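You operate a simulated robot arm through the tools that you are given. There is no shell and no other tool. Be economical: measure what you need, move in short steps, check, and stop when the job is done.

Carry out the task below with a simulated robot arm. There is one attempt and no reset: what you move stays moved.

JOB
Put one scoop of fine grit in the purple tub, then fold and clip the blue-band sack.
Fine: use the scoop with orange grip, lay it back on its rest and press the tub's lid on.

Only the result counts: the job must be done as asked and must still hold three seconds after the hand-in. Knocking over, shifting, dropping, spilling or breaking anything else fails it. A push-on lid holds only when it is set on centred and level and pressed home; a screw cap is set on level and turned clockwise until tight. Flat cloth is picked up by pressing the open fingertips on it (5 to 10 N) and closing them slowly along it; thin cloth reads only 2 to 8 mm in the jaws.

ROBOT AND FRAMES
A 6-joint arm with a two-finger parallel gripper, fixed in place. Base frame: the origin is at the foot of the arm, x ahead of it, y to its left, z up. Readings come in cm, rad, newtons and seconds.
Its first joint turns from -2.897 to 2.897 rad. Payload 3.91 kg.
Tool frame: the origin (TCP) lies between the finger pads and is the grasp point; the fingertips stand 3 cm ahead of it; z points along the fingers, y is the line along which they close. The gripper opens to 11 cm. The fingers are 2 cm wide and 1 cm thick; the gripper's body (4.8 by 11.2 cm) begins 5.5 cm behind the TCP.
Orientation is that of the tool frame in the base frame, as [roll, pitch, yaw] about the fixed x, y, z axes, in that order (R = Rz(yaw) Ry(pitch) Rx(roll)). With the fingers straight down and closing along the base's y, the tool's x points along the base's -x, its y along +y and its z along -z.

CONTROLS
- The arm moves only by the tool apply_moves. Its argument "moves" is one flat list of numbers, 7 for each row, row after row: the shift along the tool's x, y, z in cm, then the turn, a rotation vector about the tool's x, y, z in rad, then the finger opening in cm, from 0 to 11. In form: [tx, ty, tz, ax, ay, az, grip, tx, ty, tz, ax, ay, az, grip, ...]. A call has 1 to 20 rows; each row shifts and turns the commanded pose from where the row before left it, along the tool's axes as they then stand. A row lasts 0.2 s, in which the tool goes at most 5 cm and 0.15 rad; a call with a longer step from one row to the next is refused whole, and so is a gripper value outside its range. A pose out of reach is approached as far as the arm can. The call stops where the force on the tool passes 90 N (or 10 N more than at its start, if that is more) or the arm is blocked; 0.2 s more then pass. Each finger travels about 4.5 cm/s and halts on what it meets, pressing with about 24 N; the grip force reading is that of the motor and also rises with nothing between the fingers. The clock runs only during rows and for 0.2 s after the last one: add rows that do not move to give the fingers time. The reply holds the time, the measured pose of the TCP, the force on the tool along the base axes, the opening and the grip force, in the units named above and with some noise.
- Cameras (640 x 400 px; columns grow to the right, rows downward): "scene" is fixed at [3.97, -49.77, 136.1]; the picture's right is [0.56, -0.83, 0.00], its down [-0.40, -0.27, -0.88] and it looks along [0.72, 0.49, -0.48] (base axes); focal length 229 px, centre (320, 200). "wrist" rides on the gripper at [7.7, 0.7, -11.4] in the tool frame; the picture's right is [-0.09, 1.00, 0.00], its down [-0.80, -0.07, -0.59] and it looks along [-0.59, -0.05, 0.80] (tool axes); focal length 270 px, centre (320, 200). There is no depth. A picture from a camera that has moved, and an enlarged one, comes with that camera's place and axes in the base frame and with its lens. The place of the scene camera against the robot may be out by one fixed shift of up to 1.8 cm in any direction.
- camera(camera): a new picture of that camera. No time passes.
- lift_body(by): slides the trunk up (or, below 0, down) by that many cm; the arm rides with it, the base frame stays. It gives what a move gives, with no picture.
- inspect(camera, box): a new picture of the part [left, top, right, bottom] of that camera's present view, enlarged. No time passes.
- job_done(): hands the job in; it is judged then, once.

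Go step by step. Nothing tells you positions but the pictures and the camera data: compare them with the known pose of the tool, close in by small moves and look again before you grip or let go. The budget is 120 turns and 84 pictures, counting those below and the enlarged ones. Unless the task says otherwise, let go and move clear before handing in, and close with one line.

The tools are called by a JSON object that holds its "op" and its "data". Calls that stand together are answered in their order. apply_moves: Moves the arm, as the interface text tells. Its arguments: {"type":"object","properties":{"moves":{"type":"array","items":{"type":"number"}}},"required":["moves"]} The other tools are called the same way: lift_body (by) slides the trunk up or down; camera (camera) takes a picture; inspect (camera, box) takes an enlarged picture of a part of a camera's view; job_done () hands the job in.

At the start:

```text
time_s: 0.0
tcp_pos: [49.69, 10.29, 133.76]
ee_rot: [3.141, 0.001, 3.141]
ft_force: [0.1, 0.5, -0.5]
gripper_width: 10.99
gripper_force: 0.1
trunk travel left (down, up): [-57.5, 3.5]
```

scene: 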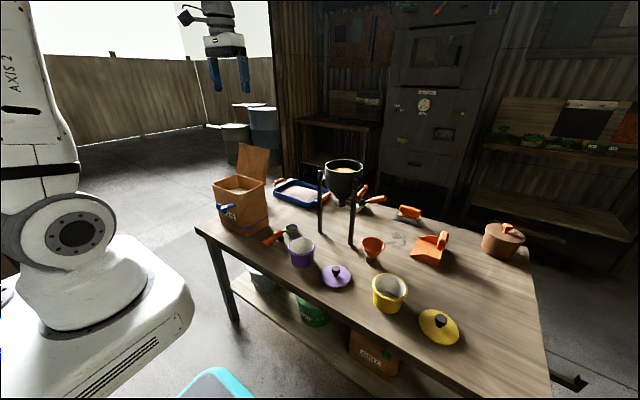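
wrist: 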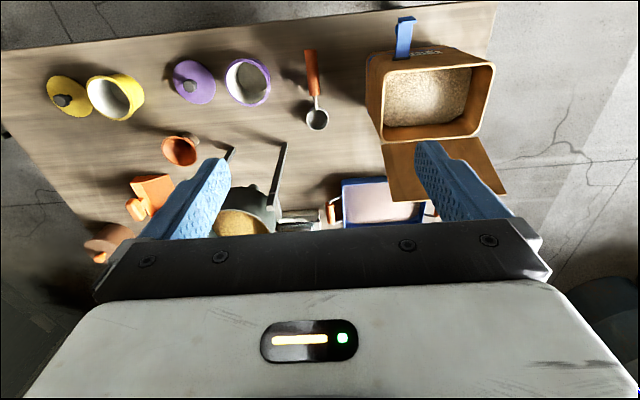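

I see a table with an open sack, an orange-grip scoop, purple and yellow tubs with lids, a pot with a second grit and a tray. I'll look closer first.

{"op": "inspect", "data": {"camera": "scene", "box": [190, 130, 390, 300]}}

{"op": "inspect", "data": {"camera": "wrist", "box": [140, 10, 520, 240]}}

{"op": "inspect", "data": {"camera": "scene", "box": [340, 180, 540, 400]}}

```text
2.35 times, centred on (290, 215) of scene
camera zoom: at [3.97, -49.77, 136.1], right [0.56, -0.83, 0.0], down [-0.4, -0.27, -0.88], along [0.72, 0.49, -0.48], focal length 539 px, centre (391, 165)
```

zoom: 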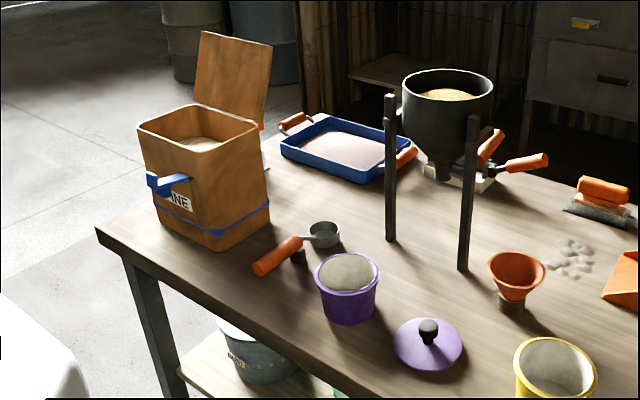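

```text
1.68 times, centred on (330, 125) of wrist
camera zoom: at [41.95, 11.0, 145.28], right [0.09, 1.0, 0.0], down [0.8, -0.07, 0.59], along [0.59, -0.05, -0.8], focal length 455 px, centre (303, 326)
```

zoom: 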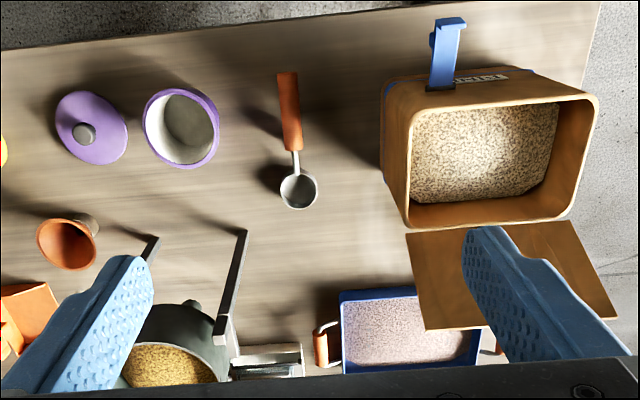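

```text
1.82 times, centred on (440, 290) of scene
camera zoom: at [3.97, -49.77, 136.1], right [0.56, -0.83, 0.0], down [-0.4, -0.27, -0.88], along [0.72, 0.49, -0.48], focal length 416 px, centre (102, 36)
```

zoom: 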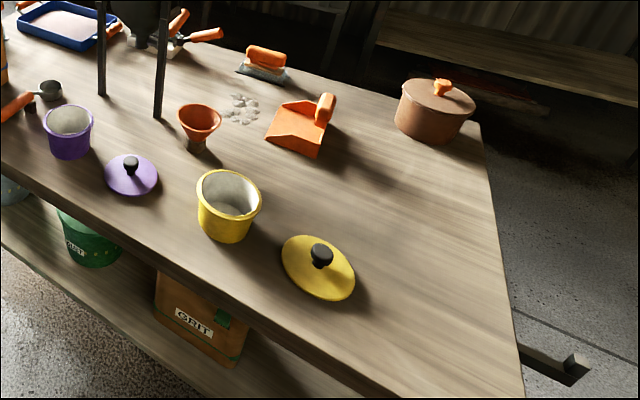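

The views triangulate to a table nearer z≈73 than 30: the scoop bowl is at about (66, 8, 76), the purple tub's rim at (55, -6, 81) and the sack's rim at (56, 28, 97). I'll lower the trunk a little to check the frame and get a closer view.

{"op": "lift_body", "data": {"by": -12}}

{"op": "camera", "data": {"camera": "wrist"}}

```text
time_s: 1.5
tcp_pos: [49.62, 10.26, 121.84]
ee_rot: [3.141, 0.0, -3.14]
ft_force: [0.0, 0.1, -0.5]
gripper_width: 11.02
gripper_force: 0.1
trunk travel left (down, up): [-45.5, 15.5]
```

```text
78 pictures are left
camera wrist: at [41.94, 11.0, 133.29], right [0.09, 1.0, 0.0], down [0.8, -0.07, 0.59], along [0.59, -0.05, -0.8], focal length 270 px, centre (320, 200)
```

wrist: 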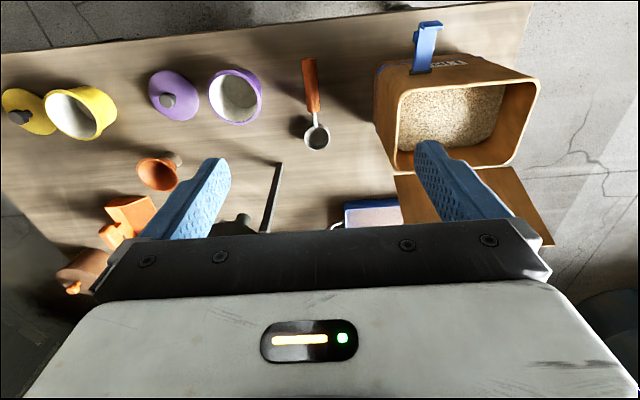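

The frame behaves as expected. I'll shift over the scoop handle (about (55, 8)), narrow the fingers and lower the trunk.

{"op": "apply_moves", "data": {"moves": [0, -1.2, 0, 0, 0, 0, 6, 0, -1.2, 0, 0, 0, 0, 6, 0, 0, 0, 0, 0, 0, 6]}}

{"op": "lift_body", "data": {"by": -22}}

{"op": "camera", "data": {"camera": "wrist"}}

{"op": "camera", "data": {"camera": "scene"}}

```text
time_s: 2.3
tcp_pos: [49.64, 7.91, 121.77]
ee_rot: [3.14, -0.002, 3.141]
ft_force: [0.3, 0.0, 0.3]
gripper_width: 6.0
gripper_force: 0.2
trunk travel left (down, up): [-45.5, 15.5]
```

```text
time_s: 4.6
tcp_pos: [49.58, 7.99, 99.89]
ee_rot: [-3.141, -0.001, -3.141]
ft_force: [0.7, -0.9, -0.4]
gripper_width: 6.0
gripper_force: 0.1
trunk travel left (down, up): [-23.5, 37.5]
```

```text
77 pictures are left
camera wrist: at [41.89, 8.62, 111.28], right [0.09, 1.0, 0.0], down [0.8, -0.07, 0.59], along [0.59, -0.05, -0.8], focal length 270 px, centre (320, 200)
```

wrist: 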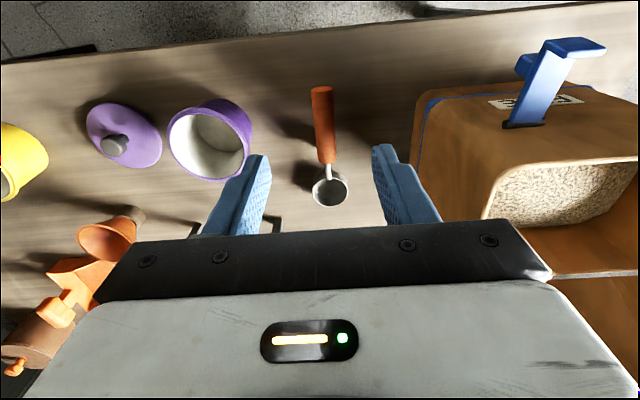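

```text
76 pictures are left
```

scene: 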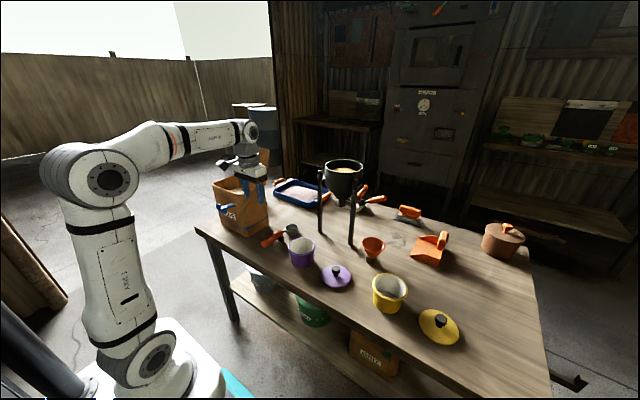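

The scoop handle runs along x from about 50 to 60 at y≈8. I'll zoom in to see its rest and height.

{"op": "inspect", "data": {"camera": "scene", "box": [250, 215, 320, 259]}}

{"op": "inspect", "data": {"camera": "wrist", "box": [270, 70, 400, 220]}}

{"op": "inspect", "data": {"camera": "scene", "box": [195, 130, 285, 250]}}

```text
9.09 times, centred on (285, 237) of scene
camera zoom: at [3.97, -49.77, 136.1], right [0.56, -0.83, 0.0], down [-0.4, -0.27, -0.88], along [0.72, 0.49, -0.48], focal length 2081 px, centre (638, -136)
```

zoom: 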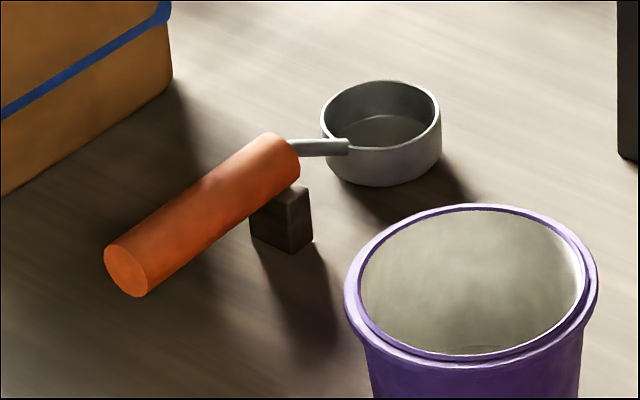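

```text
2.67 times, centred on (335, 145) of wrist
camera zoom: at [41.89, 8.62, 111.28], right [0.09, 1.0, 0.0], down [0.8, -0.07, 0.59], along [0.59, -0.05, -0.8], focal length 721 px, centre (280, 347)
```

zoom: 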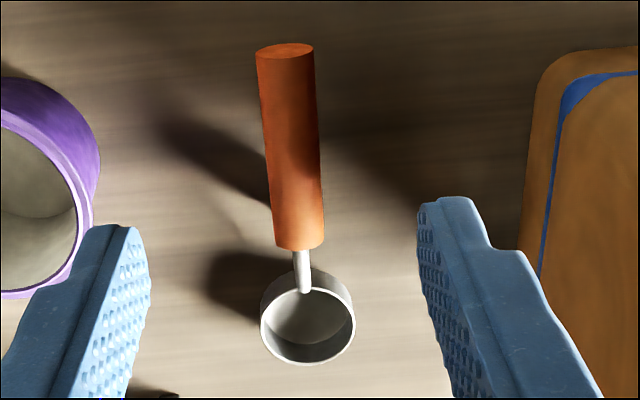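

```text
3.33 times, centred on (240, 190) of scene
camera zoom: at [3.97, -49.77, 136.1], right [0.56, -0.83, 0.0], down [-0.4, -0.27, -0.88], along [0.72, 0.49, -0.48], focal length 763 px, centre (587, 233)
```

zoom: 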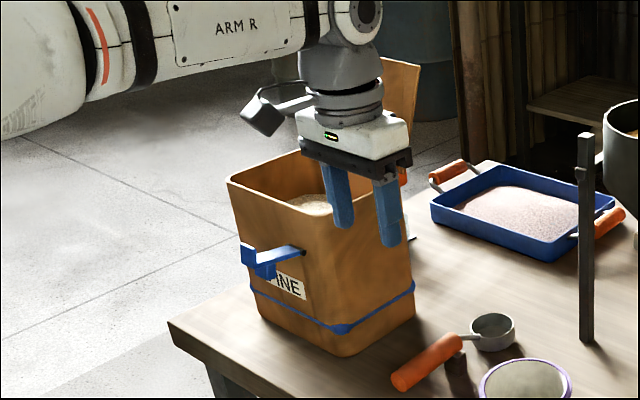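

The scoop's handle is level (axis z≈76.5, about 3 cm thick), its front sits on a small block and the grit lies roughly 7 cm below the sack rim. I'll tilt the tool back by 0.75 rad so the later dipping poses keep the hand upright, then come lower.

{"op": "apply_moves", "data": {"moves": [0, 0, 0, 0, -0.15, 0, 6, 0, 0, 0, 0, -0.15, 0, 6, 0, 0, 0, 0, -0.15, 0, 6, 0, 0, 0, 0, -0.15, 0, 6, 0, 0, 0, 0, -0.15, 0, 6, 0, 0, 0, 0, 0, 0, 6, 0, 0, 0, 0, 0, 0, 6]}}

{"op": "lift_body", "data": {"by": -14}}

{"op": "camera", "data": {"camera": "wrist"}}

{"op": "camera", "data": {"camera": "scene"}}

```text
time_s: 6.2
tcp_pos: [49.56, 7.85, 99.83]
ee_rot: [3.141, 0.75, -3.14]
ft_force: [-0.2, 0.3, -0.1]
gripper_width: 6.01
gripper_force: 0.1
trunk travel left (down, up): [-23.5, 37.5]
```

```text
time_s: 7.9
tcp_pos: [49.54, 7.97, 85.89]
ee_rot: [-3.14, 0.75, -3.141]
ft_force: [0.3, -0.5, -0.3]
gripper_width: 6.03
gripper_force: 0.1
trunk travel left (down, up): [-9.5, 51.5]
```

```text
72 pictures are left
camera wrist: at [36.16, 8.61, 88.99], right [0.06, 1.0, 0.06], down [0.18, -0.07, 0.98], along [0.98, -0.05, -0.18], focal length 270 px, centre (320, 200)
```

wrist: 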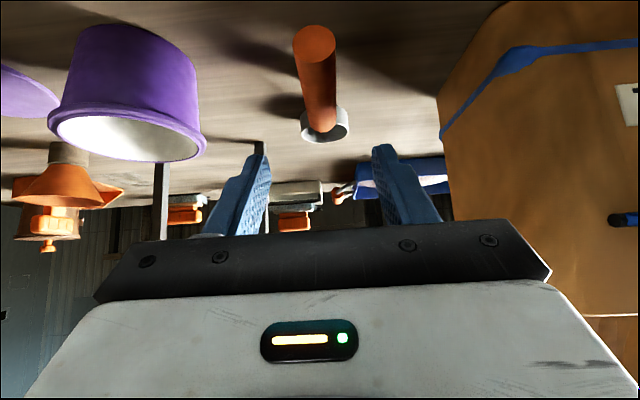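

```text
71 pictures are left
```

scene: 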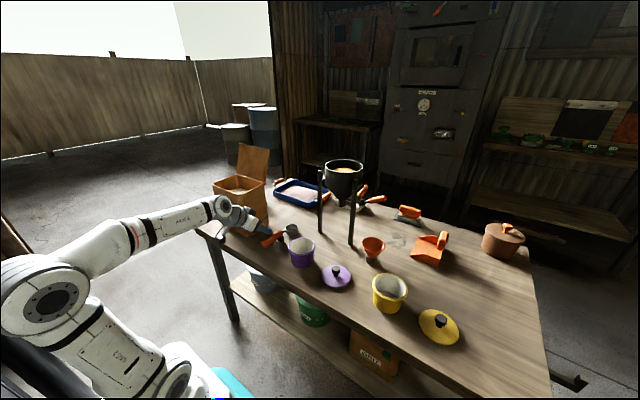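

The handle's near end sits at z≈76.7, y≈8.15 between the fingers' line. I'll move in along the approach direction to grip at x≈54.3.

{"op": "apply_moves", "data": {"moves": [0.49, 0.04, 1.92, 0, 0, 0, 6, 0.49, 0.04, 1.92, 0, 0, 0, 6, 0.49, 0.04, 1.92, 0, 0, 0, 6, 0.49, 0.04, 1.92, 0, 0, 0, 6, 0.49, 0.04, 1.92, 0, 0, 0, 6, 0, 0, 0, 0, 0, 0, 6, 0, 0, 0, 0, 0, 0, 6]}}

{"op": "camera", "data": {"camera": "wrist"}}

{"op": "inspect", "data": {"camera": "scene", "box": [200, 190, 320, 265]}}

```text
time_s: 9.5
tcp_pos: [54.39, 8.06, 77.09]
ee_rot: [3.14, 0.748, -3.141]
ft_force: [0.0, 0.0, -0.4]
gripper_width: 5.99
gripper_force: 0.1
trunk travel left (down, up): [-9.5, 51.5]
```

```text
70 pictures are left
camera wrist: at [40.86, 8.83, 80.2], right [0.06, 1.0, 0.06], down [0.18, -0.07, 0.98], along [0.98, -0.05, -0.19], focal length 270 px, centre (320, 200)
```

wrist: 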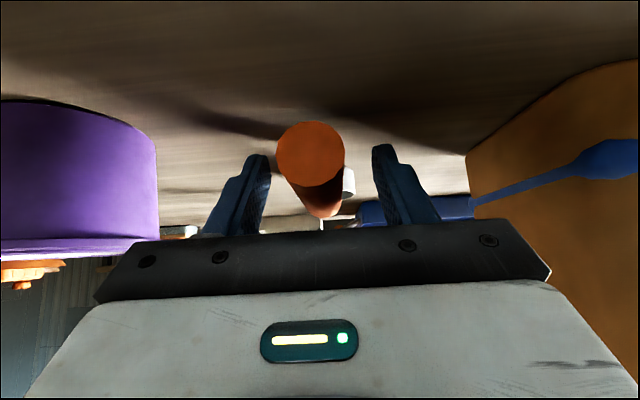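

```text
5.33 times, centred on (260, 228) of scene
camera zoom: at [3.97, -49.77, 136.1], right [0.56, -0.83, 0.0], down [-0.4, -0.27, -0.88], along [0.72, 0.49, -0.48], focal length 1221 px, centre (640, 53)
```

zoom: 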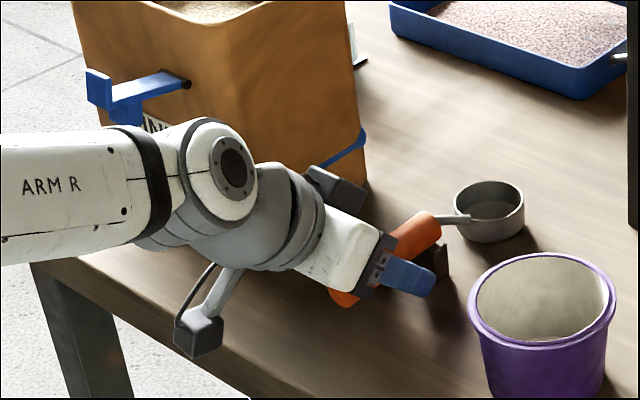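

The handle is centred between the fingers at TCP height, so I'll close on it.

{"op": "apply_moves", "data": {"moves": [0, 0, 0, 0, 0, 0, 4.5, 0, 0, 0, 0, 0, 0, 3.5, 0, 0, 0, 0, 0, 0, 2.5, 0, 0, 0, 0, 0, 0, 1.5, 0, 0, 0, 0, 0, 0, 1, 0, 0, 0, 0, 0, 0, 1]}}

{"op": "inspect", "data": {"camera": "scene", "box": [250, 215, 320, 259]}}

```text
time_s: 10.9
tcp_pos: [54.31, 8.09, 77.02]
ee_rot: [3.14, 0.749, -3.141]
ft_force: [-0.5, -0.3, 0.3]
gripper_width: 2.65
gripper_force: 23.9
trunk travel left (down, up): [-9.5, 51.5]
```

```text
9.09 times, centred on (285, 237) of scene
camera zoom: at [3.97, -49.77, 136.1], right [0.56, -0.83, 0.0], down [-0.4, -0.27, -0.88], along [0.72, 0.49, -0.48], focal length 2081 px, centre (638, -136)
```

zoom: 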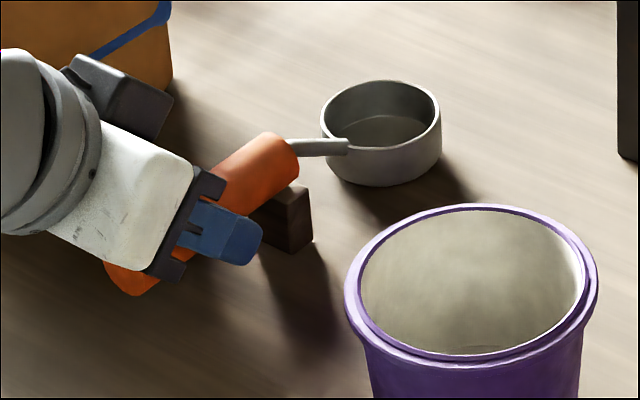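

The handle is held at 2.65 cm; the return pose is (54.31, 8.09, 77.02) at tilt 0.749. I'll raise the trunk well above the sack and check.

{"op": "lift_body", "data": {"by": 4}}

{"op": "inspect", "data": {"camera": "scene", "box": [230, 185, 330, 255]}}

{"op": "lift_body", "data": {"by": 30}}

{"op": "camera", "data": {"camera": "scene"}}

```text
time_s: 11.7
tcp_pos: [54.47, 8.22, 81.0]
ee_rot: [-3.14, 0.748, 3.14]
ft_force: [-0.3, -0.4, -1.3]
gripper_width: 2.67
gripper_force: 24.0
trunk travel left (down, up): [-13.5, 47.5]
```

```text
5.71 times, centred on (280, 220) of scene
camera zoom: at [3.97, -49.77, 136.1], right [0.56, -0.83, 0.0], down [-0.4, -0.27, -0.88], along [0.72, 0.49, -0.48], focal length 1308 px, centre (549, 86)
```

zoom: 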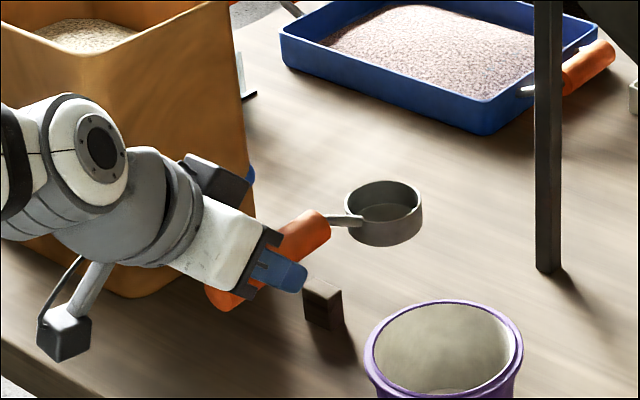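

```text
time_s: 14.7
tcp_pos: [54.38, 8.13, 110.89]
ee_rot: [3.14, 0.749, -3.141]
ft_force: [-0.1, 0.0, -0.6]
gripper_width: 2.65
gripper_force: 23.7
trunk travel left (down, up): [-43.5, 17.5]
```

```text
66 pictures are left
```

scene: 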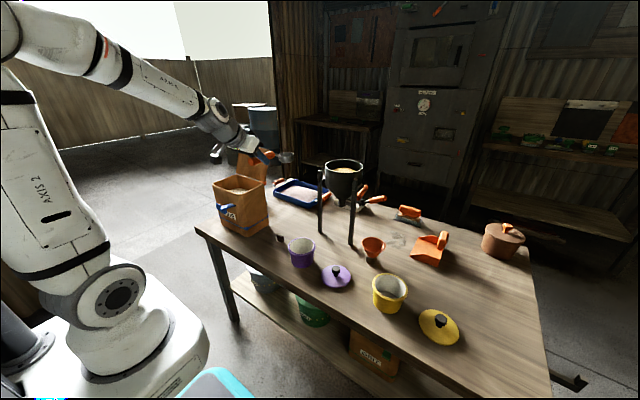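

The scoop lifted cleanly. I'll pitch it down until the tool is vertical so that the wrist camera can measure the sack.

{"op": "apply_moves", "data": {"moves": [0, 0, 0, 0, 0.15, 0, 1, 0, 0, 0, 0, 0.15, 0, 1, 0, 0, 0, 0, 0.15, 0, 1, 0, 0, 0, 0, 0.15, 0, 1, 0, 0, 0, 0, 0.15, 0, 1, 0, 3, 0, 0, 0, 0, 1, 0, 0, 0, 0, 0, 0, 1]}}

{"op": "camera", "data": {"camera": "wrist"}}

```text
time_s: 16.3
tcp_pos: [54.52, 11.13, 111.05]
ee_rot: [3.141, -0.001, -3.141]
ft_force: [-0.1, 0.6, -1.3]
gripper_width: 2.61
gripper_force: 24.0
trunk travel left (down, up): [-43.5, 17.5]
```

```text
65 pictures are left
camera wrist: at [46.72, 11.91, 122.55], right [0.09, 1.0, 0.0], down [0.8, -0.07, 0.59], along [0.59, -0.05, -0.8], focal length 270 px, centre (320, 200)
```

wrist: 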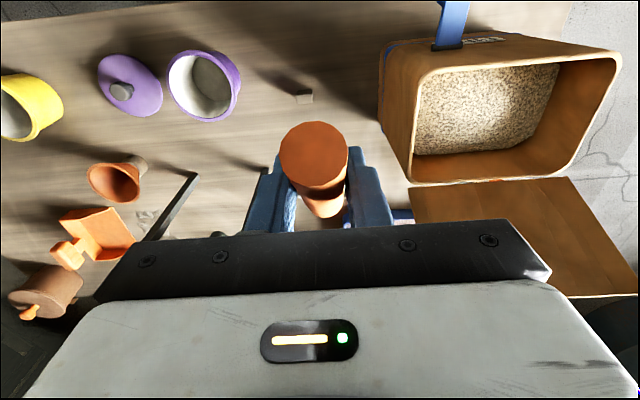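

The sack rim is at z≈95.5 (x 53–65, y 21–39), the grit is at about z=90 and the flap leans outward on the far side. I'll turn the scoop toward +y by 1.3 rad clear of the sack.

{"op": "apply_moves", "data": {"moves": [0, 0, 0, 0, 0, -0.13, 1, 0, 0, 0, 0, 0, -0.13, 1, 0, 0, 0, 0, 0, -0.13, 1, 0, 0, 0, 0, 0, -0.13, 1, 0, 0, 0, 0, 0, -0.13, 1, 0, 0, 0, 0, 0, -0.13, 1, 0, 0, 0, 0, 0, -0.13, 1, 0, 0, 0, 0, 0, -0.13, 1, 0, 0, 0, 0, 0, -0.13, 1, 0, 0, 0, 0, 0, -0.13, 1, 0, 0, 0, 0, 0, 0, 1, 0, 0, 0, 0, 0, 0, 1]}}

{"op": "camera", "data": {"camera": "scene"}}

{"op": "camera", "data": {"camera": "wrist"}}

```text
time_s: 18.9
tcp_pos: [54.34, 11.21, 111.01]
ee_rot: [3.141, 0.001, -1.839]
ft_force: [-0.5, -0.8, -1.5]
gripper_width: 2.64
gripper_force: 23.9
trunk travel left (down, up): [-43.5, 17.5]
```

```text
64 pictures are left
```

scene: 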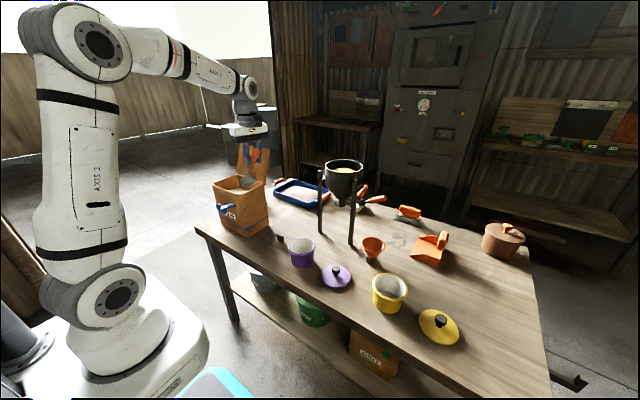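

```text
63 pictures are left
camera wrist: at [51.6, 3.96, 122.55], right [-0.94, 0.35, 0.0], down [0.28, 0.75, 0.59], along [0.21, 0.56, -0.8], focal length 270 px, centre (320, 200)
```

wrist: 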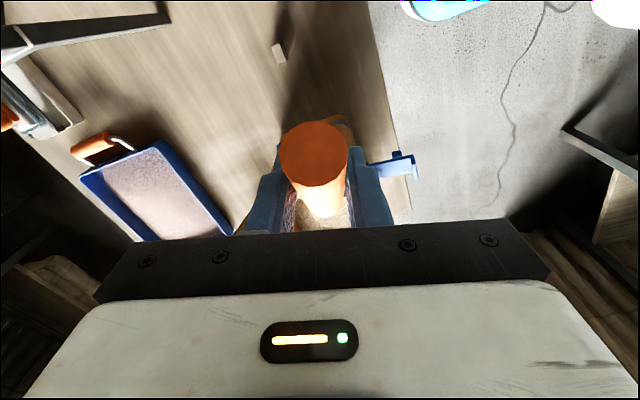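

I'll move over the sack opening and look before dipping.

{"op": "apply_moves", "data": {"moves": [-2.96, 0.18, 0, 0, 0, 0, 1, -2.96, 0.18, 0, 0, 0, 0, 1, -2.96, 0.18, 0, 0, 0, 0, 1, -2.96, 0.18, 0, 0, 0, 0, 1, -2.96, 0.18, 0, 0, 0, 0, 1, 0, 0, 0, 0, 0, 0, 1, 0, 0, 0, 0, 0, 0, 1]}}

{"op": "inspect", "data": {"camera": "scene", "box": [190, 110, 300, 240]}}

{"op": "camera", "data": {"camera": "wrist"}}

```text
time_s: 20.5
tcp_pos: [57.47, 25.61, 110.97]
ee_rot: [-3.14, -0.002, -1.842]
ft_force: [-0.3, -0.8, -0.3]
gripper_width: 2.65
gripper_force: 24.5
trunk travel left (down, up): [-43.5, 17.5]
```

```text
3.08 times, centred on (245, 175) of scene
camera zoom: at [3.97, -49.77, 136.1], right [0.56, -0.83, 0.0], down [-0.4, -0.27, -0.88], along [0.72, 0.49, -0.48], focal length 704 px, centre (551, 277)
```

zoom: 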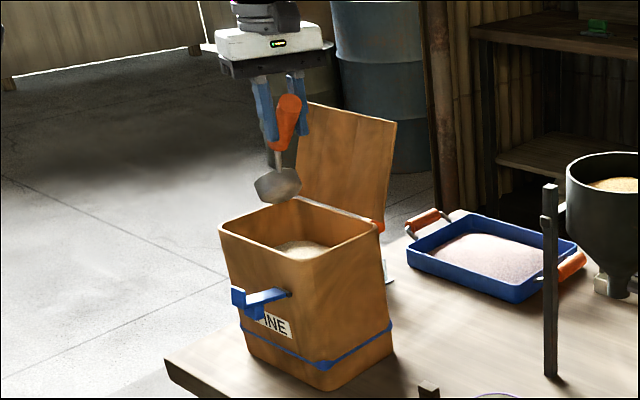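

```text
61 pictures are left
camera wrist: at [54.67, 18.41, 122.42], right [-0.94, 0.35, 0.0], down [0.28, 0.75, 0.59], along [0.21, 0.56, -0.8], focal length 270 px, centre (320, 200)
```

wrist: 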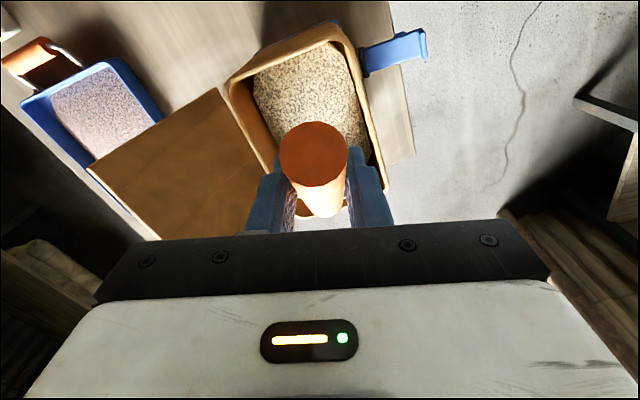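

The bowl hangs over the opening as planned. I'll descend partway and check that it enters freely.

{"op": "apply_moves", "data": {"moves": [0, 0, 2, 0, 0, 0, 1, 0, 0, 2, 0, 0, 0, 1, 0, 0, 2, 0, 0, 0, 1, 0, 0, 2, 0, 0, 0, 1, 0, 0, 2, 0, 0, 0, 1, 0, 0, 1, 0, 0, 0, 1, 0, 0, 0, 0, 0, 0, 1]}}

{"op": "inspect", "data": {"camera": "scene", "box": [200, 130, 290, 200]}}

{"op": "camera", "data": {"camera": "wrist"}}

```text
time_s: 22.1
tcp_pos: [57.64, 25.68, 100.01]
ee_rot: [3.14, 0.001, -1.842]
ft_force: [-0.4, -0.5, -0.9]
gripper_width: 2.66
gripper_force: 24.3
trunk travel left (down, up): [-43.5, 17.5]
```

```text
5.71 times, centred on (245, 165) of scene
camera zoom: at [3.97, -49.77, 136.1], right [0.56, -0.83, 0.0], down [-0.4, -0.27, -0.88], along [0.72, 0.49, -0.48], focal length 1308 px, centre (749, 400)
```

zoom: 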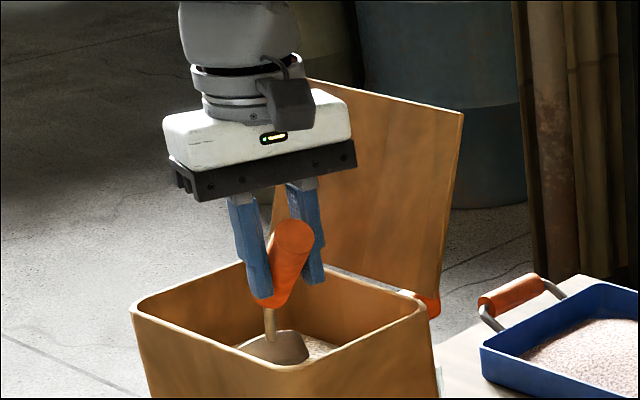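

```text
59 pictures are left
camera wrist: at [54.75, 18.46, 111.5], right [-0.94, 0.35, 0.0], down [0.28, 0.75, 0.59], along [0.21, 0.56, -0.8], focal length 270 px, centre (320, 200)
```

wrist: 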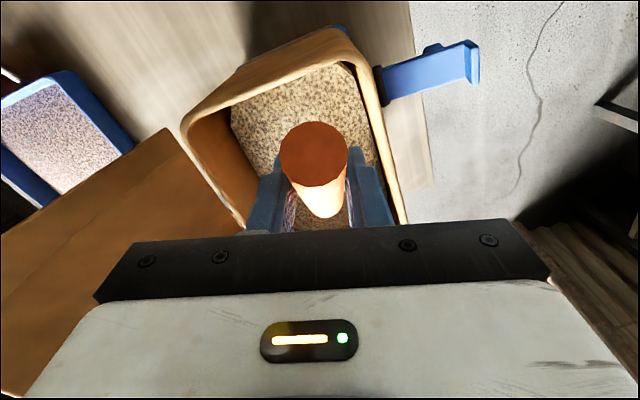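

The entry is free. I'll nudge 0.7 cm away from the front wall, sink into the grit, swing the scoop up through it, then raise and level.

{"op": "apply_moves", "data": {"moves": [0, -0.7, 0, 0, 0, 0, 1, 0, 0, 1, 0, 0, 0, 1, 0, 0, 1, 0, 0, 0, 1, 0, 0, 1, 0, 0, 0, 1, 0, 0, 1, 0, 0, 0, 1, 0, 0, 1.2, 0, 0, 0, 1, 0, 0, 0, 0, 0, 0, 1]}}

{"op": "inspect", "data": {"camera": "scene", "box": [200, 130, 290, 200]}}

```text
time_s: 23.7
tcp_pos: [58.04, 25.5, 94.98]
ee_rot: [3.141, 0.0, -1.841]
ft_force: [-1.1, -2.9, 5.7]
gripper_width: 2.61
gripper_force: 24.2
trunk travel left (down, up): [-43.5, 17.5]
```

```text
5.71 times, centred on (245, 165) of scene
camera zoom: at [3.97, -49.77, 136.1], right [0.56, -0.83, 0.0], down [-0.4, -0.27, -0.88], along [0.72, 0.49, -0.48], focal length 1308 px, centre (749, 400)
```

zoom: 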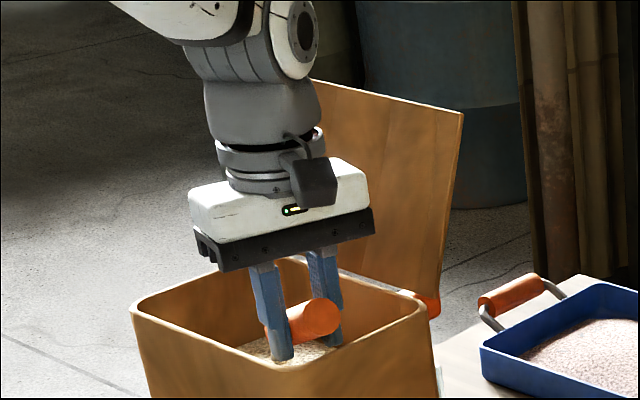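

The handle looks more level than before, so the scoop may have rotated in the fingers. I'll check from the wrist.

{"op": "camera", "data": {"camera": "wrist"}}

```text
57 pictures are left
camera wrist: at [55.29, 18.26, 106.39], right [-0.94, 0.35, 0.0], down [0.28, 0.75, 0.59], along [0.21, 0.56, -0.8], focal length 270 px, centre (320, 200)
```

wrist: 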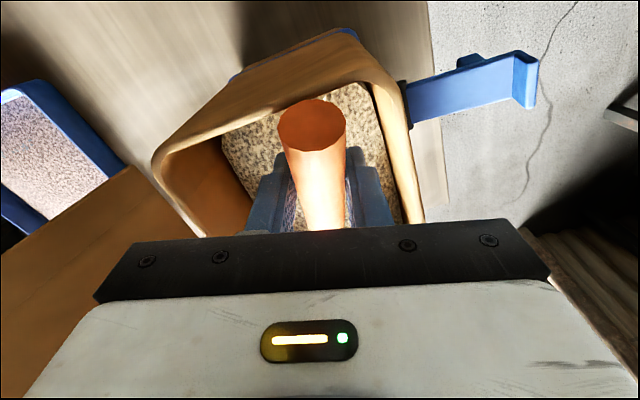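

The grit pushed the bowl so the scoop now pitches about 0.38 rad, near level and in the grit. I'll raise it slowly while levelling and see what the bowl holds.

{"op": "apply_moves", "data": {"moves": [0, 0, -0.5, 0, -0.05, 0, 1, 0, 0, -0.7, 0, -0.06, 0, 1, 0, 0, -0.8, 0, -0.06, 0, 1, 0, 0, -1, 0, -0.06, 0, 1, 0, 0, -1.2, 0, -0.06, 0, 1, 0, 0, -1.5, 0, -0.06, 0, 1, 0, 0, -1.5, 0, 0, 0, 1, 0, 0, -1.5, 0, 0, 0, 1, 0, 0, -1.5, 0, 0, 0, 1, 0, 0, -1.5, 0, 0, 0, 1, 0, 0, 0, 0, 0, 0, 1]}}

{"op": "inspect", "data": {"camera": "scene", "box": [200, 110, 290, 180]}}

{"op": "camera", "data": {"camera": "wrist"}}

```text
time_s: 26.1
tcp_pos: [57.25, 22.35, 106.02]
ee_rot: [3.14, 0.351, -1.841]
ft_force: [0.3, 0.6, -1.4]
gripper_width: 2.64
gripper_force: 24.2
trunk travel left (down, up): [-43.5, 17.5]
```

```text
5.71 times, centred on (245, 145) of scene
camera zoom: at [3.97, -49.77, 136.1], right [0.56, -0.83, 0.0], down [-0.4, -0.27, -0.88], along [0.72, 0.49, -0.48], focal length 1308 px, centre (749, 514)
```

zoom: 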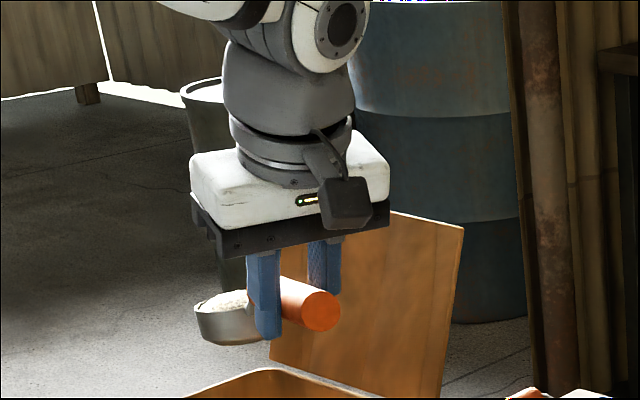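

```text
55 pictures are left
camera wrist: at [53.57, 11.89, 114.19], right [-0.94, 0.35, 0.03], down [0.21, 0.51, 0.83], along [0.27, 0.79, -0.55], focal length 270 px, centre (320, 200)
```

wrist: 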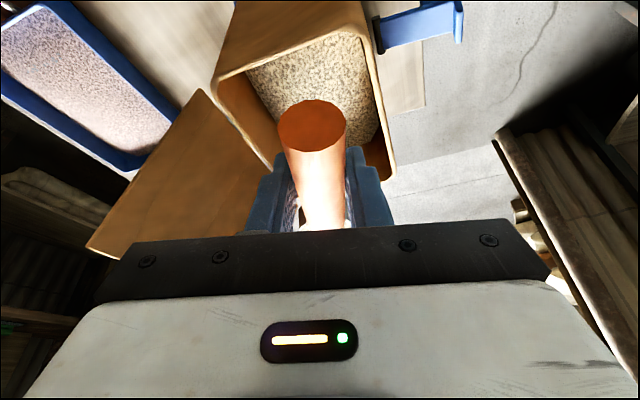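

The bowl came out full. I'll zoom in to judge its level.

{"op": "inspect", "data": {"camera": "scene", "box": [220, 145, 265, 175]}}

```text
13.33 times, centred on (242, 160) of scene
camera zoom: at [3.97, -49.77, 136.1], right [0.56, -0.83, 0.0], down [-0.4, -0.27, -0.88], along [0.72, 0.49, -0.48], focal length 3052 px, centre (1353, 733)
```

zoom: 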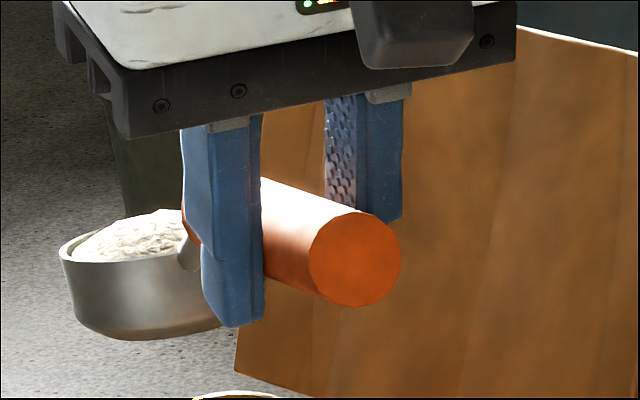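

The bowl carries a level, heaped scoop. I'll move back and right, smoothly, clear of the sack.

{"op": "apply_moves", "data": {"moves": [0.5, 0.3, -0.18, 0, 0, 0, 1, 1.0, 0.6, -0.37, 0, 0, 0, 1, 1.385, 0.8275, -0.5075, 0, 0, 0, 1, 1.385, 0.8275, -0.5075, 0, 0, 0, 1, 1.385, 0.8275, -0.5075, 0, 0, 0, 1, 1.385, 0.8275, -0.5075, 0, 0, 0, 1, 1.385, 0.8275, -0.5075, 0, 0, 0, 1, 1.385, 0.8275, -0.5075, 0, 0, 0, 1, 1.385, 0.8275, -0.5075, 0, 0, 0, 1, 1.385, 0.8275, -0.5075, 0, 0, 0, 1, 1.385, 0.8275, -0.5075, 0, 0, 0, 1, 1.385, 0.8275, -0.5075, 0, 0, 0, 1, 1.0, 0.6, -0.37, 0, 0, 0, 1, 0.5, 0.3, -0.18, 0, 0, 0, 1, 0, 0, 0, 0, 0, 0, 1]}}

{"op": "apply_moves", "data": {"moves": [0, 0, 0, 0.0206, 0, 0.0563, 1, 0, 0, 0, 0.0447, 0, 0.122, 1, 0, 0, 0, 0.0447, 0, 0.122, 1, 0, 0, 0, 0.0447, 0, 0.122, 1, 0, 0, 0, 0.0447, 0, 0.122, 1, 0, 0, 0, 0.0447, 0, 0.122, 1, 0, 0, 0, 0.0447, 0, 0.122, 1, 0, 0, 0, 0.0447, 0, 0.122, 1, 0, 0, 0, 0.0447, 0, 0.122, 1, 0, 0, 0, 0.0447, 0, 0.122, 1, 0, 0, 0, 0.0206, 0, 0.0563, 1, 0, 0, 0, 0, 0, 0, 1]}}

{"op": "inspect", "data": {"camera": "scene", "box": [190, 110, 320, 200]}}

{"op": "camera", "data": {"camera": "wrist"}}

```text
time_s: 29.3
tcp_pos: [42.86, 7.81, 106.08]
ee_rot: [3.141, 0.35, -1.841]
ft_force: [0.1, 0.3, -2.7]
gripper_width: 2.63
gripper_force: 24.4
trunk travel left (down, up): [-43.5, 17.5]
```

```text
time_s: 31.9
tcp_pos: [42.82, 7.94, 106.2]
ee_rot: [-3.14, 0.352, -3.131]
ft_force: [-1.0, -0.2, -2.0]
gripper_width: 2.63
gripper_force: 24.2
trunk travel left (down, up): [-43.5, 17.5]
```

```text
4.44 times, centred on (255, 155) of scene
camera zoom: at [3.97, -49.77, 136.1], right [0.56, -0.83, 0.0], down [-0.4, -0.27, -0.88], along [0.72, 0.49, -0.48], focal length 1017 px, centre (609, 400)
```

zoom: 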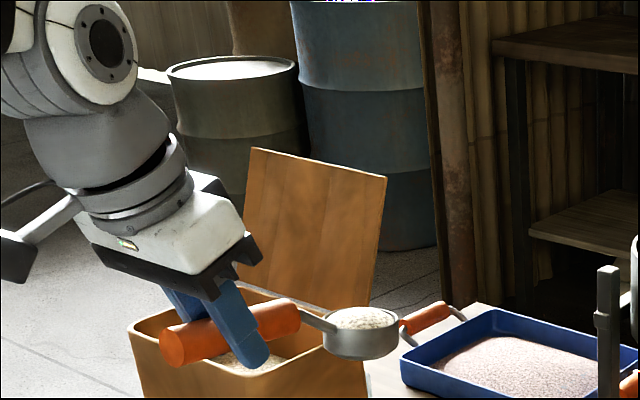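

```text
52 pictures are left
camera wrist: at [31.53, 8.55, 114.25], right [0.07, 1.0, 0.03], down [0.55, -0.06, 0.83], along [0.83, -0.04, -0.55], focal length 270 px, centre (320, 200)
```

wrist: 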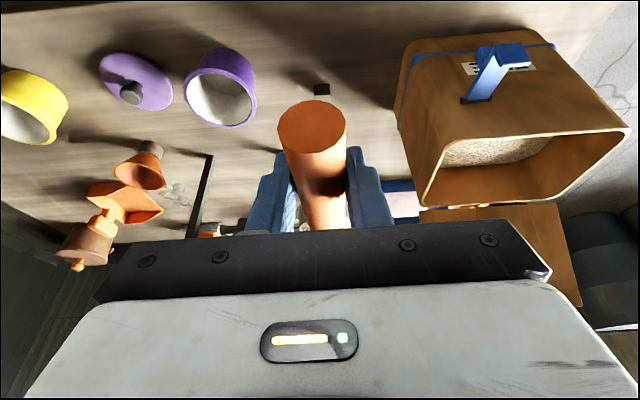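

The scoop is still full and about level, now pointing +x. I'll carry it over the purple tub and lower.

{"op": "apply_moves", "data": {"moves": [0, -0.5, 0, 0, -0.04, 0, 1, 0, -1.2, 0, 0, -0.04, 0, 1, 0, -1.6, 0, 0, 0, 0, 1, 0, -1.6, 0, 0, 0, 0, 1, 0, -1.6, 0, 0, 0, 0, 1, 0, -1.6, 0, 0, 0, 0, 1, 0, -1.6, 0, 0, 0, 0, 1, 0, -1.6, 0, 0, 0, 0, 1, 0, -1.6, 0, 0, 0, 0, 1, 0, -1.1, 0, 0, 0, 0, 1, 0, -0.5, 0, 0, 0, 0, 1, 0, 0, 0, 0, 0, 0, 1]}}

{"op": "lift_body", "data": {"by": -15}}

{"op": "inspect", "data": {"camera": "scene", "box": [220, 165, 370, 300]}}

{"op": "camera", "data": {"camera": "wrist"}}

```text
time_s: 34.5
tcp_pos: [42.76, -6.58, 106.15]
ee_rot: [3.14, 0.432, -3.131]
ft_force: [-0.1, -0.1, -2.3]
gripper_width: 2.61
gripper_force: 24.0
trunk travel left (down, up): [-43.5, 17.5]
```

```text
time_s: 36.3
tcp_pos: [42.88, -6.49, 91.21]
ee_rot: [-3.14, 0.433, -3.13]
ft_force: [0.2, -0.1, -1.2]
gripper_width: 2.63
gripper_force: 24.6
trunk travel left (down, up): [-28.5, 32.5]
```

```text
2.96 times, centred on (295, 232) of scene
camera zoom: at [3.97, -49.77, 136.1], right [0.56, -0.83, 0.0], down [-0.4, -0.27, -0.88], along [0.72, 0.49, -0.48], focal length 678 px, centre (394, 104)
```

zoom: 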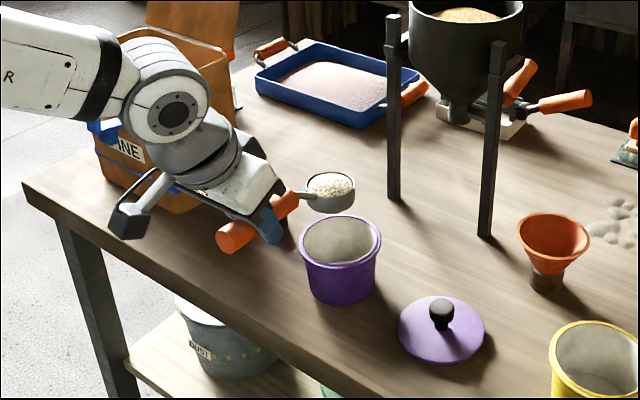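

```text
50 pictures are left
camera wrist: at [31.07, -5.9, 98.35], right [0.07, 1.0, 0.04], down [0.48, -0.07, 0.87], along [0.87, -0.04, -0.48], focal length 270 px, centre (320, 200)
```

wrist: 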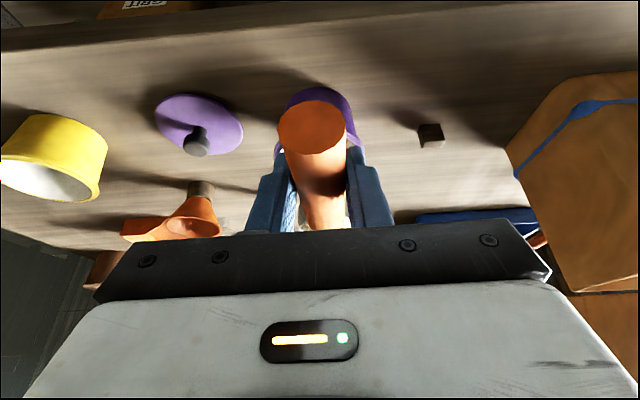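

The bowl is just above the tub. I'll lower 3.5 cm, shift 0.6 cm forward and start rolling the scoop about its handle, hand to the right.

{"op": "apply_moves", "data": {"moves": [-0.55, 0, 0.25, 0, 0, 0, 1, 0.42, 0, 0.9, 0, 0, 0, 1, 0.42, 0, 0.9, 0, 0, 0, 1, 0.42, 0, 0.9, 0, 0, 0, 1, 0.21, 0, 0.45, 0, 0, 0, 1, 0, 0, 0, 0, 0, 0, 1, 0, 0, 0, -0.093, 0, 0.036, 1, 0, 0, 0, -0.093, 0, 0.036, 1, 0, 0, 0, -0.093, 0, 0.036, 1, 0, 0, 0, -0.093, 0, 0.036, 1, 0, 0, 0, -0.093, 0, 0.036, 1, 0, 0, 0, 0, 0, 0, 1]}}

{"op": "inspect", "data": {"camera": "scene", "box": [220, 165, 370, 300]}}

```text
time_s: 38.9
tcp_pos: [43.46, -6.62, 87.59]
ee_rot: [2.599, 0.383, 2.965]
ft_force: [-0.3, 0.2, -2.1]
gripper_width: 2.66
gripper_force: 24.5
trunk travel left (down, up): [-28.5, 32.5]
```

```text
2.96 times, centred on (295, 232) of scene
camera zoom: at [3.97, -49.77, 136.1], right [0.56, -0.83, 0.0], down [-0.4, -0.27, -0.88], along [0.72, 0.49, -0.48], focal length 678 px, centre (394, 104)
```

zoom: 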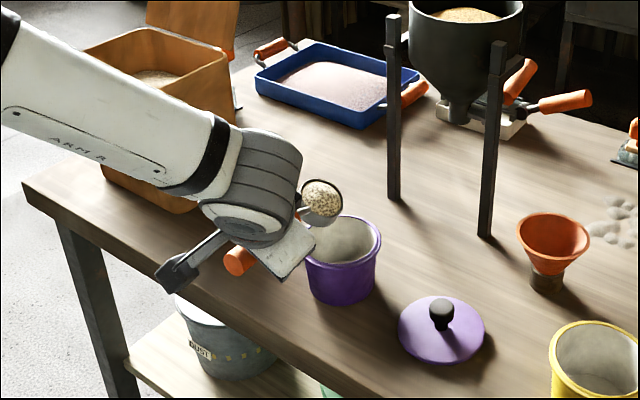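

The bowl sits slightly short of the tub's centre, so I'll move 1.2 cm forward and continue rolling.

{"op": "apply_moves", "data": {"moves": [-0.55, -0.02, 0.25, 0, 0, 0, 1, -0.55, -0.02, 0.25, 0, 0, 0, 1, 0, 0, 0, -0.12, 0, 0.047, 1, 0, 0, 0, -0.12, 0, 0.047, 1, 0, 0, 0, -0.12, 0, 0.047, 1, 0, 0, 0, -0.12, 0, 0.047, 1, 0, 0, 0, -0.12, 0, 0.047, 1, 0, 0, 0, -0.12, 0, 0.047, 1, 0, 0, 0, 0, 0, 0, 1, 0, 0, 0, 0, 0, 0, 1]}}

{"op": "inspect", "data": {"camera": "scene", "box": [220, 165, 370, 300]}}

```text
time_s: 41.1
tcp_pos: [44.79, -6.4, 87.74]
ee_rot: [1.829, 0.163, 2.795]
ft_force: [0.1, 0.0, -0.7]
gripper_width: 2.64
gripper_force: 23.7
trunk travel left (down, up): [-28.5, 32.5]
```

```text
2.96 times, centred on (295, 232) of scene
camera zoom: at [3.97, -49.77, 136.1], right [0.56, -0.83, 0.0], down [-0.4, -0.27, -0.88], along [0.72, 0.49, -0.48], focal length 678 px, centre (394, 104)
```

zoom: 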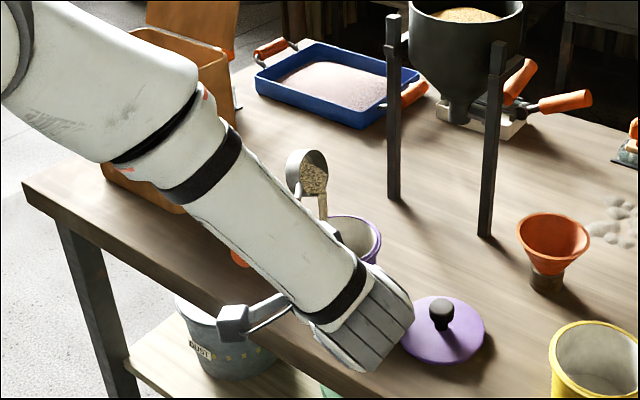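

A stream of grit falls into the far-left part of the tub. I'll nudge toward the tub's centre and keep rolling.

{"op": "apply_moves", "data": {"moves": [-0.5, -0.17, -0.32, 0, 0, 0, 1, -0.49, -0.17, -0.32, 0, 0, 0, 1, 0, 0, 0, 0, 0, 0, 1]}}

{"op": "inspect", "data": {"camera": "scene", "box": [270, 195, 350, 265]}}

```text
time_s: 41.9
tcp_pos: [45.42, -7.49, 87.64]
ee_rot: [1.83, 0.162, 2.794]
ft_force: [0.1, 0.5, -0.6]
gripper_width: 2.64
gripper_force: 23.8
trunk travel left (down, up): [-28.5, 32.5]
```

```text
5.71 times, centred on (310, 230) of scene
camera zoom: at [3.97, -49.77, 136.1], right [0.56, -0.83, 0.0], down [-0.4, -0.27, -0.88], along [0.72, 0.49, -0.48], focal length 1308 px, centre (377, 29)
```

zoom: 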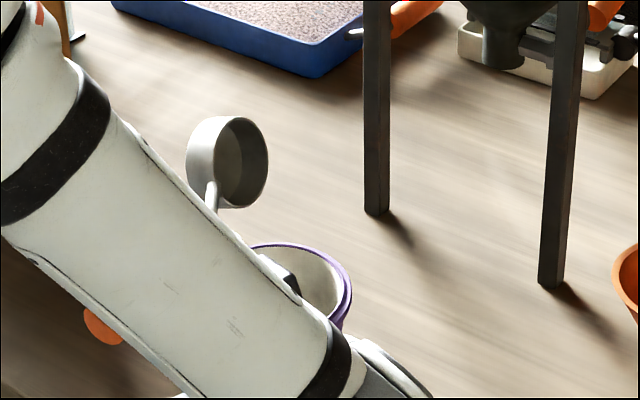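

The bowl looks empty. I'll roll the hand back upright to see the tub and table.

{"op": "apply_moves", "data": {"moves": [0, 0, 0, 0.12, 0, -0.047, 1, 0, 0, 0, 0.12, 0, -0.047, 1, 0, 0, 0, 0.12, 0, -0.047, 1, 0, 0, 0, 0.12, 0, -0.047, 1, 0, 0, 0, 0.12, 0, -0.047, 1, 0, 0, 0, 0.12, 0, -0.047, 1, 0, 0, 0, 0.093, 0, -0.036, 1, 0, 0, 0, 0.093, 0, -0.036, 1, 0, 0, 0, 0.093, 0, -0.036, 1, 0, 0, 0, 0.093, 0, -0.036, 1, 0, 0, 0, 0.093, 0, -0.036, 1, 0, 0, 0, 0, 0, 0, 1]}}

{"op": "inspect", "data": {"camera": "scene", "box": [270, 205, 350, 275]}}

```text
time_s: 44.5
tcp_pos: [45.35, -7.39, 87.63]
ee_rot: [-3.141, 0.431, -3.13]
ft_force: [-0.2, -0.4, -1.0]
gripper_width: 2.67
gripper_force: 24.3
trunk travel left (down, up): [-28.5, 32.5]
```

```text
5.71 times, centred on (310, 240) of scene
camera zoom: at [3.97, -49.77, 136.1], right [0.56, -0.83, 0.0], down [-0.4, -0.27, -0.88], along [0.72, 0.49, -0.48], focal length 1308 px, centre (377, -29)
```

zoom: 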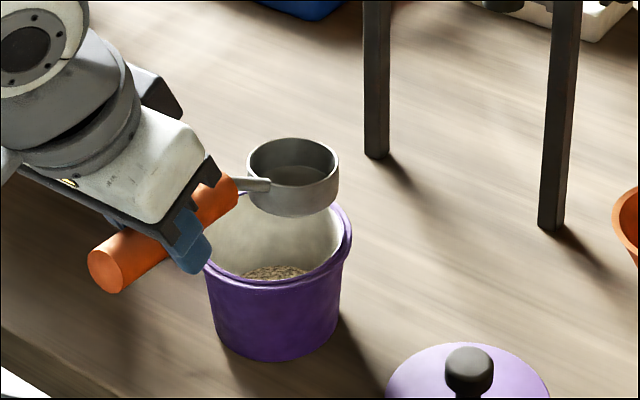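

The grit is in the tub, the bowl is empty and I see no spill. I'll raise and carry the scoop back over its rest.

{"op": "lift_body", "data": {"by": 8}}

{"op": "apply_moves", "data": {"moves": [-0.814, 1.54, 0.374, 0, 0, 0, 1, -0.814, 1.54, 0.374, 0, 0, 0, 1, -0.814, 1.54, 0.374, 0, 0, 0, 1, -0.814, 1.54, 0.374, 0, 0, 0, 1, -0.814, 1.54, 0.374, 0, 0, 0, 1, -0.814, 1.54, 0.374, 0, 0, 0, 1, -0.814, 1.54, 0.374, 0, 0, 0, 1, -0.814, 1.54, 0.374, 0, 0, 0, 1, -0.814, 1.54, 0.374, 0, 0, 0, 1, -0.814, 1.54, 0.374, 0.004, 0, 0.01, 1, 0, 0, 0, 0, 0, 0, 1]}}

{"op": "lift_body", "data": {"by": -15.5}}

{"op": "inspect", "data": {"camera": "scene", "box": [250, 215, 320, 259]}}

```text
time_s: 45.6
tcp_pos: [45.38, -7.48, 95.55]
ee_rot: [-3.14, 0.432, -3.131]
ft_force: [-0.5, -0.4, -0.9]
gripper_width: 2.64
gripper_force: 24.1
trunk travel left (down, up): [-36.5, 24.5]
```

```text
time_s: 48.0
tcp_pos: [54.16, 8.02, 95.7]
ee_rot: [-3.14, 0.431, -3.141]
ft_force: [0.1, 0.1, -1.6]
gripper_width: 2.65
gripper_force: 24.0
trunk travel left (down, up): [-36.5, 24.5]
```

```text
time_s: 49.8
tcp_pos: [54.05, 7.98, 80.29]
ee_rot: [-3.141, 0.431, -3.142]
ft_force: [0.3, -0.5, -1.1]
gripper_width: 2.64
gripper_force: 24.3
trunk travel left (down, up): [-21.0, 40.0]
```

```text
9.09 times, centred on (285, 237) of scene
camera zoom: at [3.97, -49.77, 136.1], right [0.56, -0.83, 0.0], down [-0.4, -0.27, -0.88], along [0.72, 0.49, -0.48], focal length 2081 px, centre (638, -136)
```

zoom: 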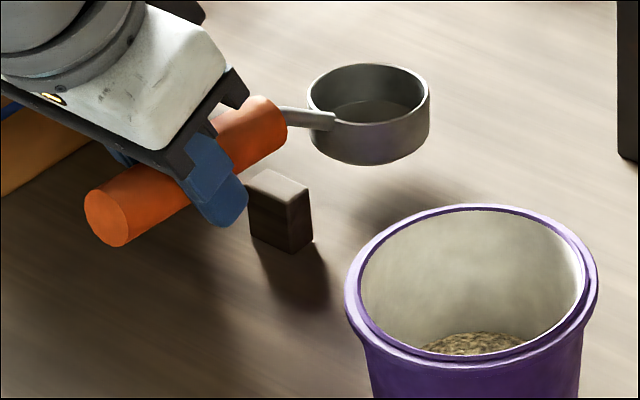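

Comparing with the original picture, the scoop sits about 0.11 rad nose-down and 0.75 cm back. I'll correct that, lower 2 cm and compare again.

{"op": "apply_moves", "data": {"moves": [0, 0, 0, 0, -0.115, 0, 1, -0.64, 0.1, 0.39, 0, 0, 0, 1, 0.52, 0, 0.855, 0, 0, 0, 1, 0.52, 0, 0.855, 0, 0, 0, 1, 0, 0, 0, 0, 0, 0, 1]}}

{"op": "inspect", "data": {"camera": "scene", "box": [250, 215, 320, 259]}}

```text
time_s: 51.0
tcp_pos: [54.88, 7.98, 78.15]
ee_rot: [3.141, 0.546, -3.139]
ft_force: [0.6, 0.2, -0.5]
gripper_width: 2.64
gripper_force: 24.3
trunk travel left (down, up): [-21.0, 40.0]
```

```text
9.09 times, centred on (285, 237) of scene
camera zoom: at [3.97, -49.77, 136.1], right [0.56, -0.83, 0.0], down [-0.4, -0.27, -0.88], along [0.72, 0.49, -0.48], focal length 2081 px, centre (638, -136)
```

zoom: 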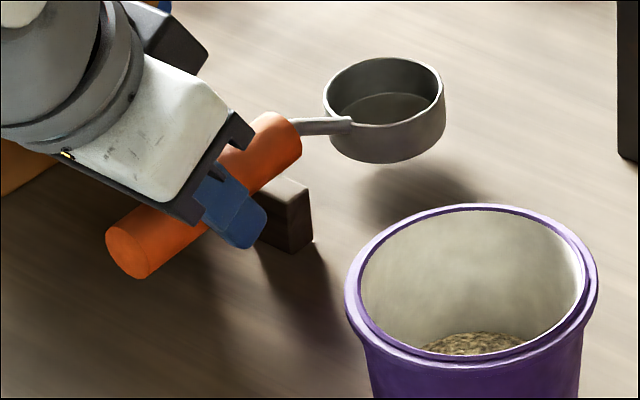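

It's nearly matched: about 1 cm to go and 0.02 rad of pitch. I'll lower slowly and watch the force.

{"op": "apply_moves", "data": {"moves": [0.09, 0, -0.05, 0, 0.022, 0, 1, 0.2, 0, 0.346, 0, 0, 0, 1, 0.2, 0, 0.346, 0, 0, 0, 1, 0, 0, 0, 0, 0, 0, 1]}}

{"op": "inspect", "data": {"camera": "scene", "box": [250, 215, 320, 259]}}

```text
time_s: 52.0
tcp_pos: [54.75, 7.89, 77.28]
ee_rot: [-3.141, 0.523, 3.141]
ft_force: [-0.2, 0.9, -2.2]
gripper_width: 2.66
gripper_force: 23.7
trunk travel left (down, up): [-21.0, 40.0]
```

```text
9.09 times, centred on (285, 237) of scene
camera zoom: at [3.97, -49.77, 136.1], right [0.56, -0.83, 0.0], down [-0.4, -0.27, -0.88], along [0.72, 0.49, -0.48], focal length 2081 px, centre (638, -136)
```

zoom: 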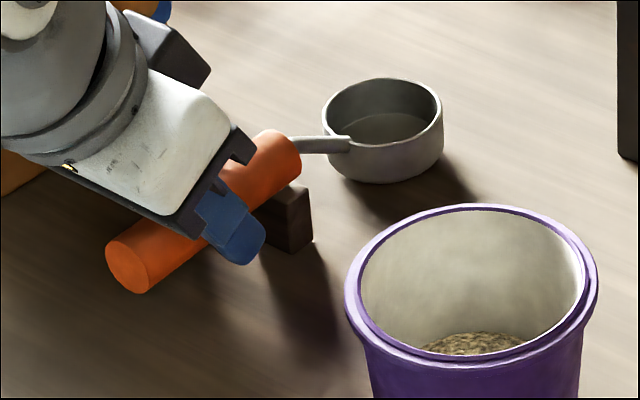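

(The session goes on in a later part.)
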